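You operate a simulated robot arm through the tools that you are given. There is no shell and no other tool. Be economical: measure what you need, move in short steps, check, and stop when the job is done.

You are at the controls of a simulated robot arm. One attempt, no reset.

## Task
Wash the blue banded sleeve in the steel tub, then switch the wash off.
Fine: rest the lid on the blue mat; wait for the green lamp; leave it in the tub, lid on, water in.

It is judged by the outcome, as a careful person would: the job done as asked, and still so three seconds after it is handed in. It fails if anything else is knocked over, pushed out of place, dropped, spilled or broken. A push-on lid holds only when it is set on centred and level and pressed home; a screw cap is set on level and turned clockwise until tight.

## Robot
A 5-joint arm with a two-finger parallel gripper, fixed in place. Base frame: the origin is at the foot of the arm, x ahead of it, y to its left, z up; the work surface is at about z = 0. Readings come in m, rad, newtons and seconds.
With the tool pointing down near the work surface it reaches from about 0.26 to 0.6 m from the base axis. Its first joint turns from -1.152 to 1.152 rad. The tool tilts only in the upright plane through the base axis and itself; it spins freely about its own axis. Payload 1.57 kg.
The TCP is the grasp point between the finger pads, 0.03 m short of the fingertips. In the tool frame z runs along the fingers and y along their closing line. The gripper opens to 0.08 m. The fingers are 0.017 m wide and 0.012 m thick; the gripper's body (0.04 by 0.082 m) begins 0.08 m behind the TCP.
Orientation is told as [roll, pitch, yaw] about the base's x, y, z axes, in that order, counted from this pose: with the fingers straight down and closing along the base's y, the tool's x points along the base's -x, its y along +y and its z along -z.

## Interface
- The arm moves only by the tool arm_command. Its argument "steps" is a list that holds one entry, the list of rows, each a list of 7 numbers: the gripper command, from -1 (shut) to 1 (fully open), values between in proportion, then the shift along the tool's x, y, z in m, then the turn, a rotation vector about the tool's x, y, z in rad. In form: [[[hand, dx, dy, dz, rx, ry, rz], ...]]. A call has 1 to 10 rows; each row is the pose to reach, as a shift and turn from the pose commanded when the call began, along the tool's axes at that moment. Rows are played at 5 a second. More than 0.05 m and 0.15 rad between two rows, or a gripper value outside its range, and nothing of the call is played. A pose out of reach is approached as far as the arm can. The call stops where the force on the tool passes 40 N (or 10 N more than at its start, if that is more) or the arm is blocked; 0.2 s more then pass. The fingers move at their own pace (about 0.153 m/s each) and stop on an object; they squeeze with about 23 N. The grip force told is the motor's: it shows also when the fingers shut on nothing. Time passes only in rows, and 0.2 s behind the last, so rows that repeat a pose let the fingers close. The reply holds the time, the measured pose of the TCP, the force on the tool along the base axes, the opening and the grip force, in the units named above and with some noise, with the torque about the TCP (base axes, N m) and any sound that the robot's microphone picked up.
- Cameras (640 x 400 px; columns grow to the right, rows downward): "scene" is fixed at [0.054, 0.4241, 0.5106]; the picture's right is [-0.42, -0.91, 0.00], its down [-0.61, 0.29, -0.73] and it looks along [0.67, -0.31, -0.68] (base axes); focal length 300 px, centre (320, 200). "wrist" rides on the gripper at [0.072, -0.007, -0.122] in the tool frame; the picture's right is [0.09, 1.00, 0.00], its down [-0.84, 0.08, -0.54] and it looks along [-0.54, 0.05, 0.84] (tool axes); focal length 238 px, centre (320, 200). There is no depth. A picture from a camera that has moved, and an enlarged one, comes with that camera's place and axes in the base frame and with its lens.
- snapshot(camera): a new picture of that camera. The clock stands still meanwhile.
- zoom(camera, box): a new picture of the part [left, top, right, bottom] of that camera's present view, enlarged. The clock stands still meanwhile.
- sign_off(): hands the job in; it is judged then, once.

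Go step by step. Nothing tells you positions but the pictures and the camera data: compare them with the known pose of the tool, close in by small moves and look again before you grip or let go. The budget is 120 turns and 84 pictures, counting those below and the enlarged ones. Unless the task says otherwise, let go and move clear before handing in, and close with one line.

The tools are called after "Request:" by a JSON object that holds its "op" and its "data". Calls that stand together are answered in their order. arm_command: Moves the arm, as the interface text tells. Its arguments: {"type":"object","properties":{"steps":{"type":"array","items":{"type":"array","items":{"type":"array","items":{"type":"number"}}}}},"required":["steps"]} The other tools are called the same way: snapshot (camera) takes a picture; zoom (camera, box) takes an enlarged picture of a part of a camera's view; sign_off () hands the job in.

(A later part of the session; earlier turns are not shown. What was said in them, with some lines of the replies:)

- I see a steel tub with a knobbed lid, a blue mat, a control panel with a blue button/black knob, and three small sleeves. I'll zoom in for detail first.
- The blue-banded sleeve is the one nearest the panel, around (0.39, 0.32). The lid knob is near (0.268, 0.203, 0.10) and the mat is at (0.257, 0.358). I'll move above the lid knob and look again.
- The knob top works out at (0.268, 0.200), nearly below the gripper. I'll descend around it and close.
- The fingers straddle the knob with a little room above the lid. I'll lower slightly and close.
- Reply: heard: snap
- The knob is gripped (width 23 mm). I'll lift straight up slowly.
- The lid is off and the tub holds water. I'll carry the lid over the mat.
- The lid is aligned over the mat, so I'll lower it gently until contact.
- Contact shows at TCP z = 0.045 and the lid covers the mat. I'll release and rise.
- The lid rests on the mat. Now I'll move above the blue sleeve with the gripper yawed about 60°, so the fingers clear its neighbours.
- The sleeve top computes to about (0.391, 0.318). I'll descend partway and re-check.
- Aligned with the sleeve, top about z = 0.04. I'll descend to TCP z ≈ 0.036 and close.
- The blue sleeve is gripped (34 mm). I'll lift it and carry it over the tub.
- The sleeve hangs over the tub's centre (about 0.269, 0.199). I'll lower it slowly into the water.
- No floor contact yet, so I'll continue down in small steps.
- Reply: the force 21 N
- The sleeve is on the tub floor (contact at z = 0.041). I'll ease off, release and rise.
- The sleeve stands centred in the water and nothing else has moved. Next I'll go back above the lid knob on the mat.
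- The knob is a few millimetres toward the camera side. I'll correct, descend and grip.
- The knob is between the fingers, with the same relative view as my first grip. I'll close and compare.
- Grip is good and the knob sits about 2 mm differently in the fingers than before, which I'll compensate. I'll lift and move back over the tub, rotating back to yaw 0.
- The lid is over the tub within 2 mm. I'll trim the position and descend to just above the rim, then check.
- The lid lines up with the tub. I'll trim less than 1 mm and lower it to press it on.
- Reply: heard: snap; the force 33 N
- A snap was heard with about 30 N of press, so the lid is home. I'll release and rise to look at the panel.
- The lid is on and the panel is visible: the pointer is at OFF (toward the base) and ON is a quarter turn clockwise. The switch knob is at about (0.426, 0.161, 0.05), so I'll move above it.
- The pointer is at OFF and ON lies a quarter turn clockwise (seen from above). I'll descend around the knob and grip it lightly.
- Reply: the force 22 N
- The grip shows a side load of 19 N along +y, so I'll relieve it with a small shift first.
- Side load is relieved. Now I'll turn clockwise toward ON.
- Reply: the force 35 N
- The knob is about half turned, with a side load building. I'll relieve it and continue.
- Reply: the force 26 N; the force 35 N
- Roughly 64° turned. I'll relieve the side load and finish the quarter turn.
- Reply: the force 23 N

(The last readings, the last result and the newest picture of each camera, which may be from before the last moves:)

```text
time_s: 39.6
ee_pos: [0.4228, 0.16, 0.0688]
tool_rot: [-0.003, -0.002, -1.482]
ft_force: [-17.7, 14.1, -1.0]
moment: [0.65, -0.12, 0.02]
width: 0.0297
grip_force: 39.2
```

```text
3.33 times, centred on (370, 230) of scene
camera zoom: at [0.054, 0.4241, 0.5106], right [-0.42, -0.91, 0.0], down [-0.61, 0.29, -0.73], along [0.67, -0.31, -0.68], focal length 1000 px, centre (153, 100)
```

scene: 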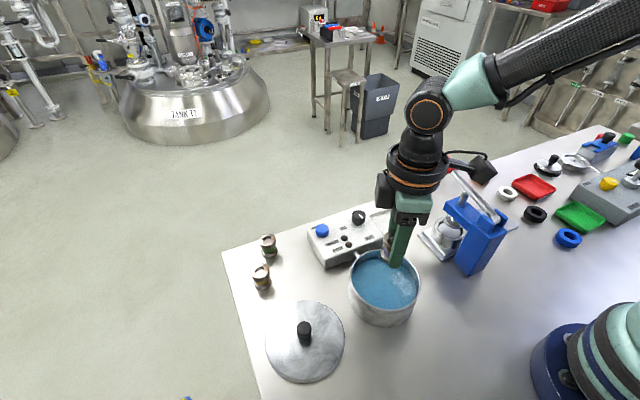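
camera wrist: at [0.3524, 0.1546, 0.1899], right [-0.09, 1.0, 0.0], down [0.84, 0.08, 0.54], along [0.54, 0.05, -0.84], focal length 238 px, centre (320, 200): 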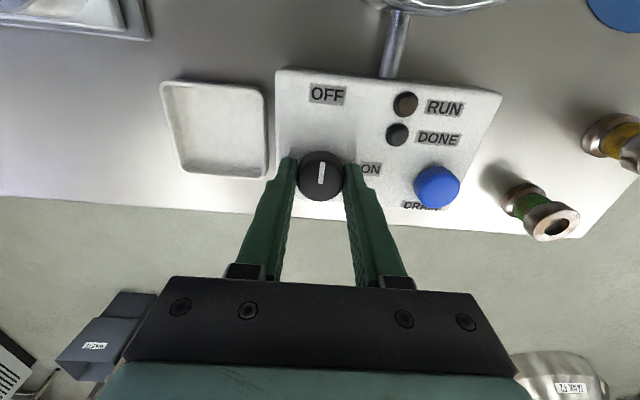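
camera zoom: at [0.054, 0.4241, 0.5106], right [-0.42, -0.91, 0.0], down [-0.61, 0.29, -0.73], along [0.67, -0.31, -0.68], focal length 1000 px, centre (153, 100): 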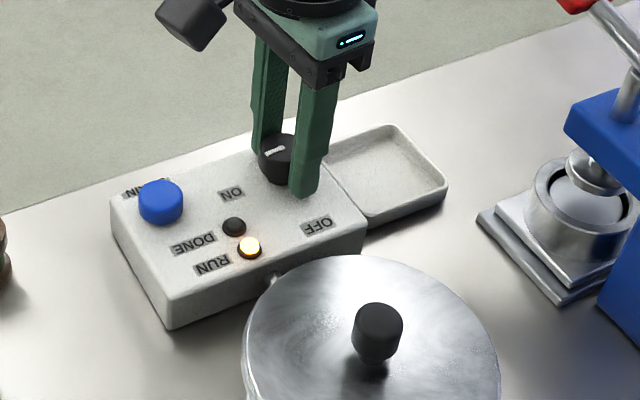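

The RUN lamp is lit, so the wash is running. I'll hold here, relieve the load, and wait for the green lamp.

Request:
{"op": "arm_command", "data": {"steps": [[[-1, 0.0007, -0.001, 0, 0, 0, 0.0], [-1, 0.0007, -0.001, 0, 0, 0, 0.05], [-1, 0.0007, -0.001, 0, 0, 0, 0.05], [-1, 0.0007, -0.001, 0, 0, 0, 0.05], [-1, 0.0007, -0.001, 0, 0, 0, 0.05], [-1, 0.0007, -0.001, 0, 0, 0, 0.05], [-1, 0.0007, -0.001, 0, 0, 0, 0.05], [-1, 0.0007, -0.001, 0, 0, 0, 0.05], [-1, 0.0007, -0.001, 0, 0, 0, 0.05], [-1, 0.0007, -0.001, 0, 0, 0, 0.05]]]}}

Request:
{"op": "zoom", "data": {"camera": "scene", "box": [300, 170, 440, 290]}}

```text
time_s: 41.8
ee_pos: [0.4226, 0.1615, 0.0684]
tool_rot: [-0.002, 0.001, -1.532]
ft_force: [4.7, -24.3, -23.3]
moment: [-0.36, -0.21, -0.02]
width: 0.0298
grip_force: 38.8
```

```text
3.33 times, centred on (370, 230) of scene
camera zoom: at [0.0541, 0.4242, 0.5105], right [-0.42, -0.91, 0.0], down [-0.61, 0.29, -0.73], along [0.67, -0.31, -0.68], focal length 1000 px, centre (153, 100)
```

zoom: 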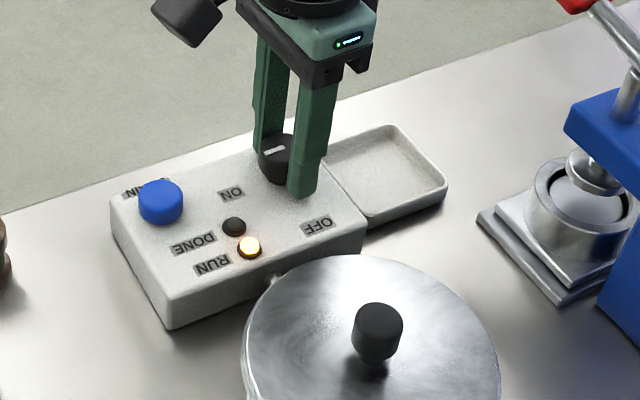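

Still running. I'll open the fingers in place to remove the loads while waiting.

Request:
{"op": "arm_command", "data": {"steps": [[[0.2, 0, 0, 0, 0, 0, 0], [0.2, 0, 0, 0, 0, 0, 0], [0.2, 0, 0, 0, 0, 0, 0], [0.2, 0, 0, 0, 0, 0, 0], [0.2, 0, 0, 0, 0, 0, 0], [0.2, 0, 0, 0, 0, 0, 0], [0.2, 0, 0, 0, 0, 0, 0], [0.2, 0, 0, 0, 0, 0, 0], [0.2, 0, 0, 0, 0, 0, 0], [0.2, 0, 0, 0, 0, 0, 0]]]}}

Request:
{"op": "snapshot", "data": {"camera": "wrist"}}

```text
time_s: 44.0
ee_pos: [0.4231, 0.1605, 0.0685]
tool_rot: [-0.001, -0.002, -1.531]
ft_force: [1.1, -0.6, -0.2]
moment: [-0.04, -0.01, 0.0]
width: 0.048
grip_force: 0.1
```

```text
41 pictures are left
camera wrist: at [0.4137, 0.2324, 0.1909], right [0.99, 0.13, 0.0], down [0.11, -0.83, 0.54], along [0.07, -0.54, -0.84], focal length 238 px, centre (320, 200)
```

wrist: 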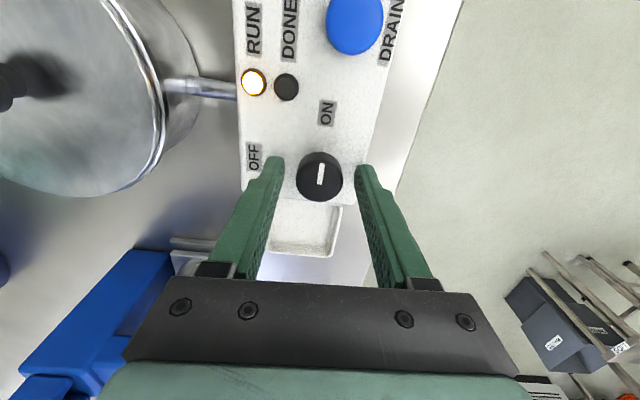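

The wash is still running with the knob staying at ON. I'll keep waiting.

Request:
{"op": "arm_command", "data": {"steps": [[[0.2, 0, 0, 0, 0, 0, 0], [0.2, 0, 0, 0, 0, 0, 0], [0.2, 0, 0, 0, 0, 0, 0], [0.2, 0, 0, 0, 0, 0, 0], [0.2, 0, 0, 0, 0, 0, 0], [0.2, 0, 0, 0, 0, 0, 0], [0.2, 0, 0, 0, 0, 0, 0], [0.2, 0, 0, 0, 0, 0, 0], [0.2, 0, 0, 0, 0, 0, 0], [0.2, 0, 0, 0, 0, 0, 0]]]}}

Request:
{"op": "arm_command", "data": {"steps": [[[0.2, 0, 0, 0, 0, 0, 0], [0.2, 0, 0, 0, 0, 0, 0], [0.2, 0, 0, 0, 0, 0, 0], [0.2, 0, 0, 0, 0, 0, 0], [0.2, 0, 0, 0, 0, 0, 0], [0.2, 0, 0, 0, 0, 0, 0], [0.2, 0, 0, 0, 0, 0, 0], [0.2, 0, 0, 0, 0, 0, 0], [0.2, 0, 0, 0, 0, 0, 0], [0.2, 0, 0, 0, 0, 0, 0]]]}}

Request:
{"op": "zoom", "data": {"camera": "wrist", "box": [220, 0, 420, 200]}}

```text
time_s: 46.2
ee_pos: [0.4231, 0.162, 0.0692]
tool_rot: [-0.001, 0.001, -1.53]
ft_force: [-1.0, 0.2, -0.3]
moment: [-0.02, 0.0, 0.01]
width: 0.0478
grip_force: 0.0
```

```text
time_s: 48.4
ee_pos: [0.422, 0.1604, 0.0696]
tool_rot: [0.001, -0.001, -1.53]
ft_force: [-0.1, 0.0, 0.0]
moment: [-0.01, -0.02, -0.03]
width: 0.0481
grip_force: 0.1
```

```text
2.00 times, centred on (320, 100) of wrist
camera zoom: at [0.4137, 0.2324, 0.1909], right [0.99, 0.13, 0.0], down [0.11, -0.83, 0.54], along [0.07, -0.54, -0.84], focal length 477 px, centre (320, 400)
```

zoom: 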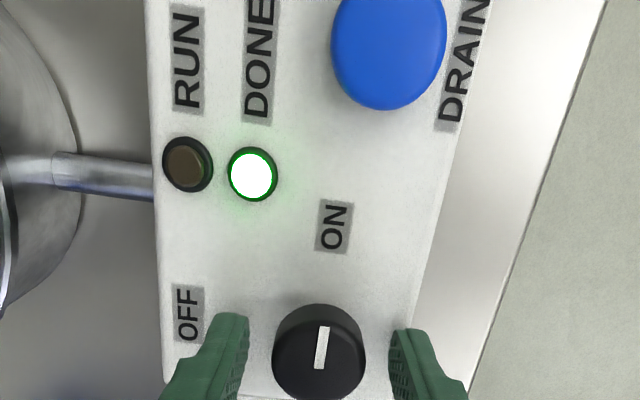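

The green DONE lamp is lit. Now I'll grip the knob and turn it counter-clockwise back to OFF.

Request:
{"op": "arm_command", "data": {"steps": [[[-1, 0, 0, 0, 0, 0, 0], [-1, 0, 0, 0, 0, 0, 0], [-1, 0, 0, 0, 0, 0, -0.14], [-1, 0, 0, 0, 0, 0, -0.28], [-1, 0, 0, 0, 0, 0, -0.42]]]}}

```text
time_s: 49.6
ee_pos: [0.4229, 0.1619, 0.0688]
tool_rot: [-0.001, 0.0, -1.106]
ft_force: [-8.6, -0.3, 5.5]
moment: [0.0, -0.21, -0.03]
width: 0.0298
grip_force: 39.2
```

Loads are low, so I'll keep turning.

Request:
{"op": "arm_command", "data": {"steps": [[[-1, 0.0002, -0.0004, 0, 0, 0, -0.14], [-1, 0.0002, -0.0004, 0, 0, 0, -0.28], [-1, 0.0002, -0.0004, 0, 0, 0, -0.42]]]}}

```text
time_s: 50.4
ee_pos: [0.4226, 0.1616, 0.0698]
tool_rot: [0.002, -0.002, -0.687]
ft_force: [6.3, 8.5, -10.1]
moment: [0.23, 0.52, 0.02]
width: 0.0297
grip_force: 39.2
```

Request:
{"op": "arm_command", "data": {"steps": [[[-1, 0, 0.0004, 0, 0, 0, -0.14], [-1, 0, 0.0004, 0, 0, 0, -0.28], [-1, 0, 0.0004, 0, 0, 0, -0.42]]]}}

Request:
{"op": "zoom", "data": {"camera": "scene", "box": [300, 170, 440, 290]}}

```text
time_s: 51.2
ee_pos: [0.423, 0.162, 0.0702]
tool_rot: [0.001, -0.002, -0.266]
ft_force: [9.0, 10.8, -14.5]
moment: [0.15, 0.03, 0.02]
width: 0.0294
grip_force: 38.9
```

```text
3.33 times, centred on (370, 230) of scene
camera zoom: at [0.0541, 0.4242, 0.5106], right [-0.42, -0.91, 0.0], down [-0.61, 0.29, -0.73], along [0.67, -0.31, -0.68], focal length 1000 px, centre (153, 100)
```

zoom: 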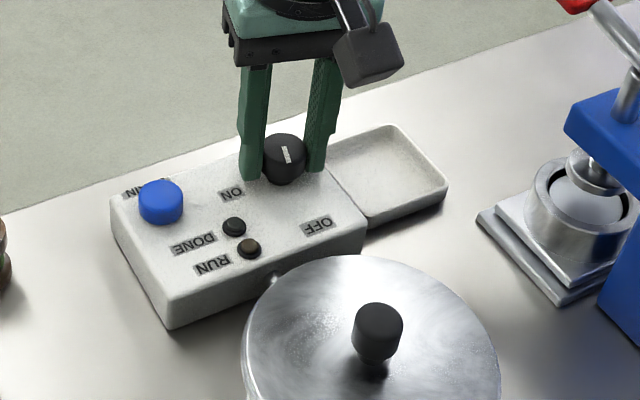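

The lamps are out and the knob is nearly at OFF. I'll finish the last of the turn.

Request:
{"op": "arm_command", "data": {"steps": [[[-1, 0, 0.0003, 0, 0, 0, -0.12], [-1, 0, 0.0003, 0, 0, 0, -0.265], [-1, 0, 0.0003, 0, 0, 0, -0.265]]]}}

Request:
{"op": "zoom", "data": {"camera": "wrist", "box": [240, 60, 480, 220]}}

```text
time_s: 52.0
ee_pos: [0.4228, 0.1617, 0.069]
tool_rot: [0.001, -0.001, -0.003]
ft_force: [7.1, 5.2, -17.5]
moment: [0.1, -0.68, -0.01]
width: 0.0297
grip_force: 39.3
```

```text
2.50 times, centred on (360, 140) of wrist
camera zoom: at [0.3516, 0.1551, 0.1909], right [-0.09, 1.0, 0.0], down [0.84, 0.07, 0.54], along [0.54, 0.05, -0.84], focal length 596 px, centre (220, 350)
```

zoom: 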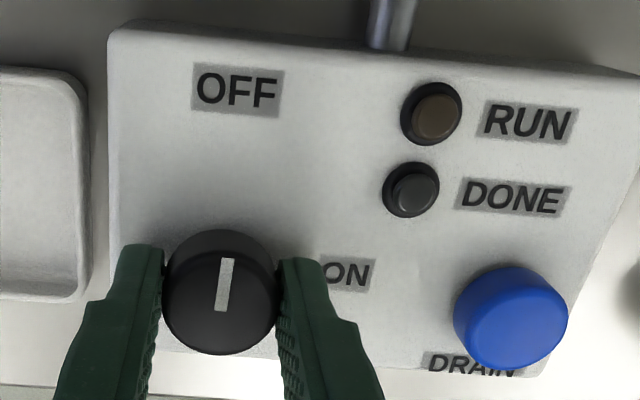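

The pointer is at OFF and both lamps are dark. I'll release and rise clear.

Request:
{"op": "arm_command", "data": {"steps": [[[0.3, 0, 0, 0, 0, 0, 0], [0.3, 0, 0, 0, 0, 0, 0], [0.3, 0, 0, -0.03, 0, 0, 0], [0.3, 0, 0, -0.07, 0, 0, 0], [0.3, 0, 0, -0.12, 0, 0, 0], [0.3, 0, 0, -0.16, 0, 0, 0], [0.3, 0, 0, -0.16, 0, 0, 0]]]}}

Request:
{"op": "snapshot", "data": {"camera": "scene"}}

Request:
{"op": "zoom", "data": {"camera": "scene", "box": [300, 190, 440, 330]}}

```text
time_s: 53.6
ee_pos: [0.4217, 0.1629, 0.23]
tool_rot: [-0.001, 0.0, -0.005]
ft_force: [0.3, 0.5, 0.8]
moment: [0.0, 0.0, 0.0]
width: 0.0521
grip_force: 0.1
```

```text
37 pictures are left
```

scene: 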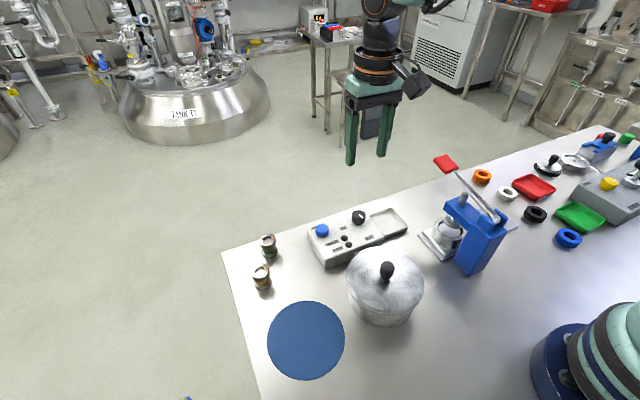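

```text
2.86 times, centred on (370, 260) of scene
camera zoom: at [0.054, 0.4241, 0.5106], right [-0.42, -0.91, 0.0], down [-0.61, 0.29, -0.73], along [0.67, -0.31, -0.68], focal length 858 px, centre (177, 29)
```

zoom: 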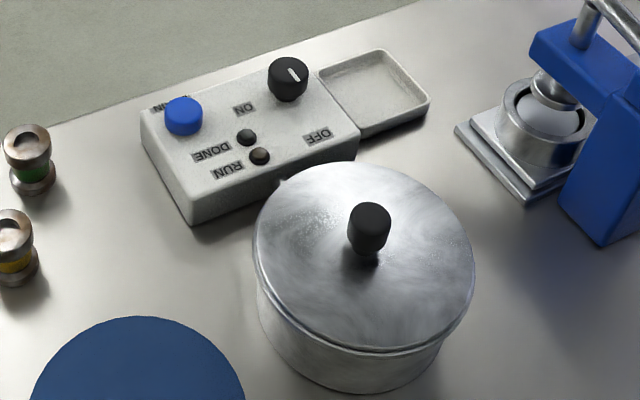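

The wash is finished and switched off. The lid is seated level, the lamps are dark, and everything else is in its place with the arm clear, so I'm handing in.

Request:
{"op": "sign_off", "data": {}}

```text
The job is handed in.
```

I washed the blue banded sleeve until the green lamp lit, then switched the wash off; the sleeve is still in the tub with the lid pressed on and the water in.
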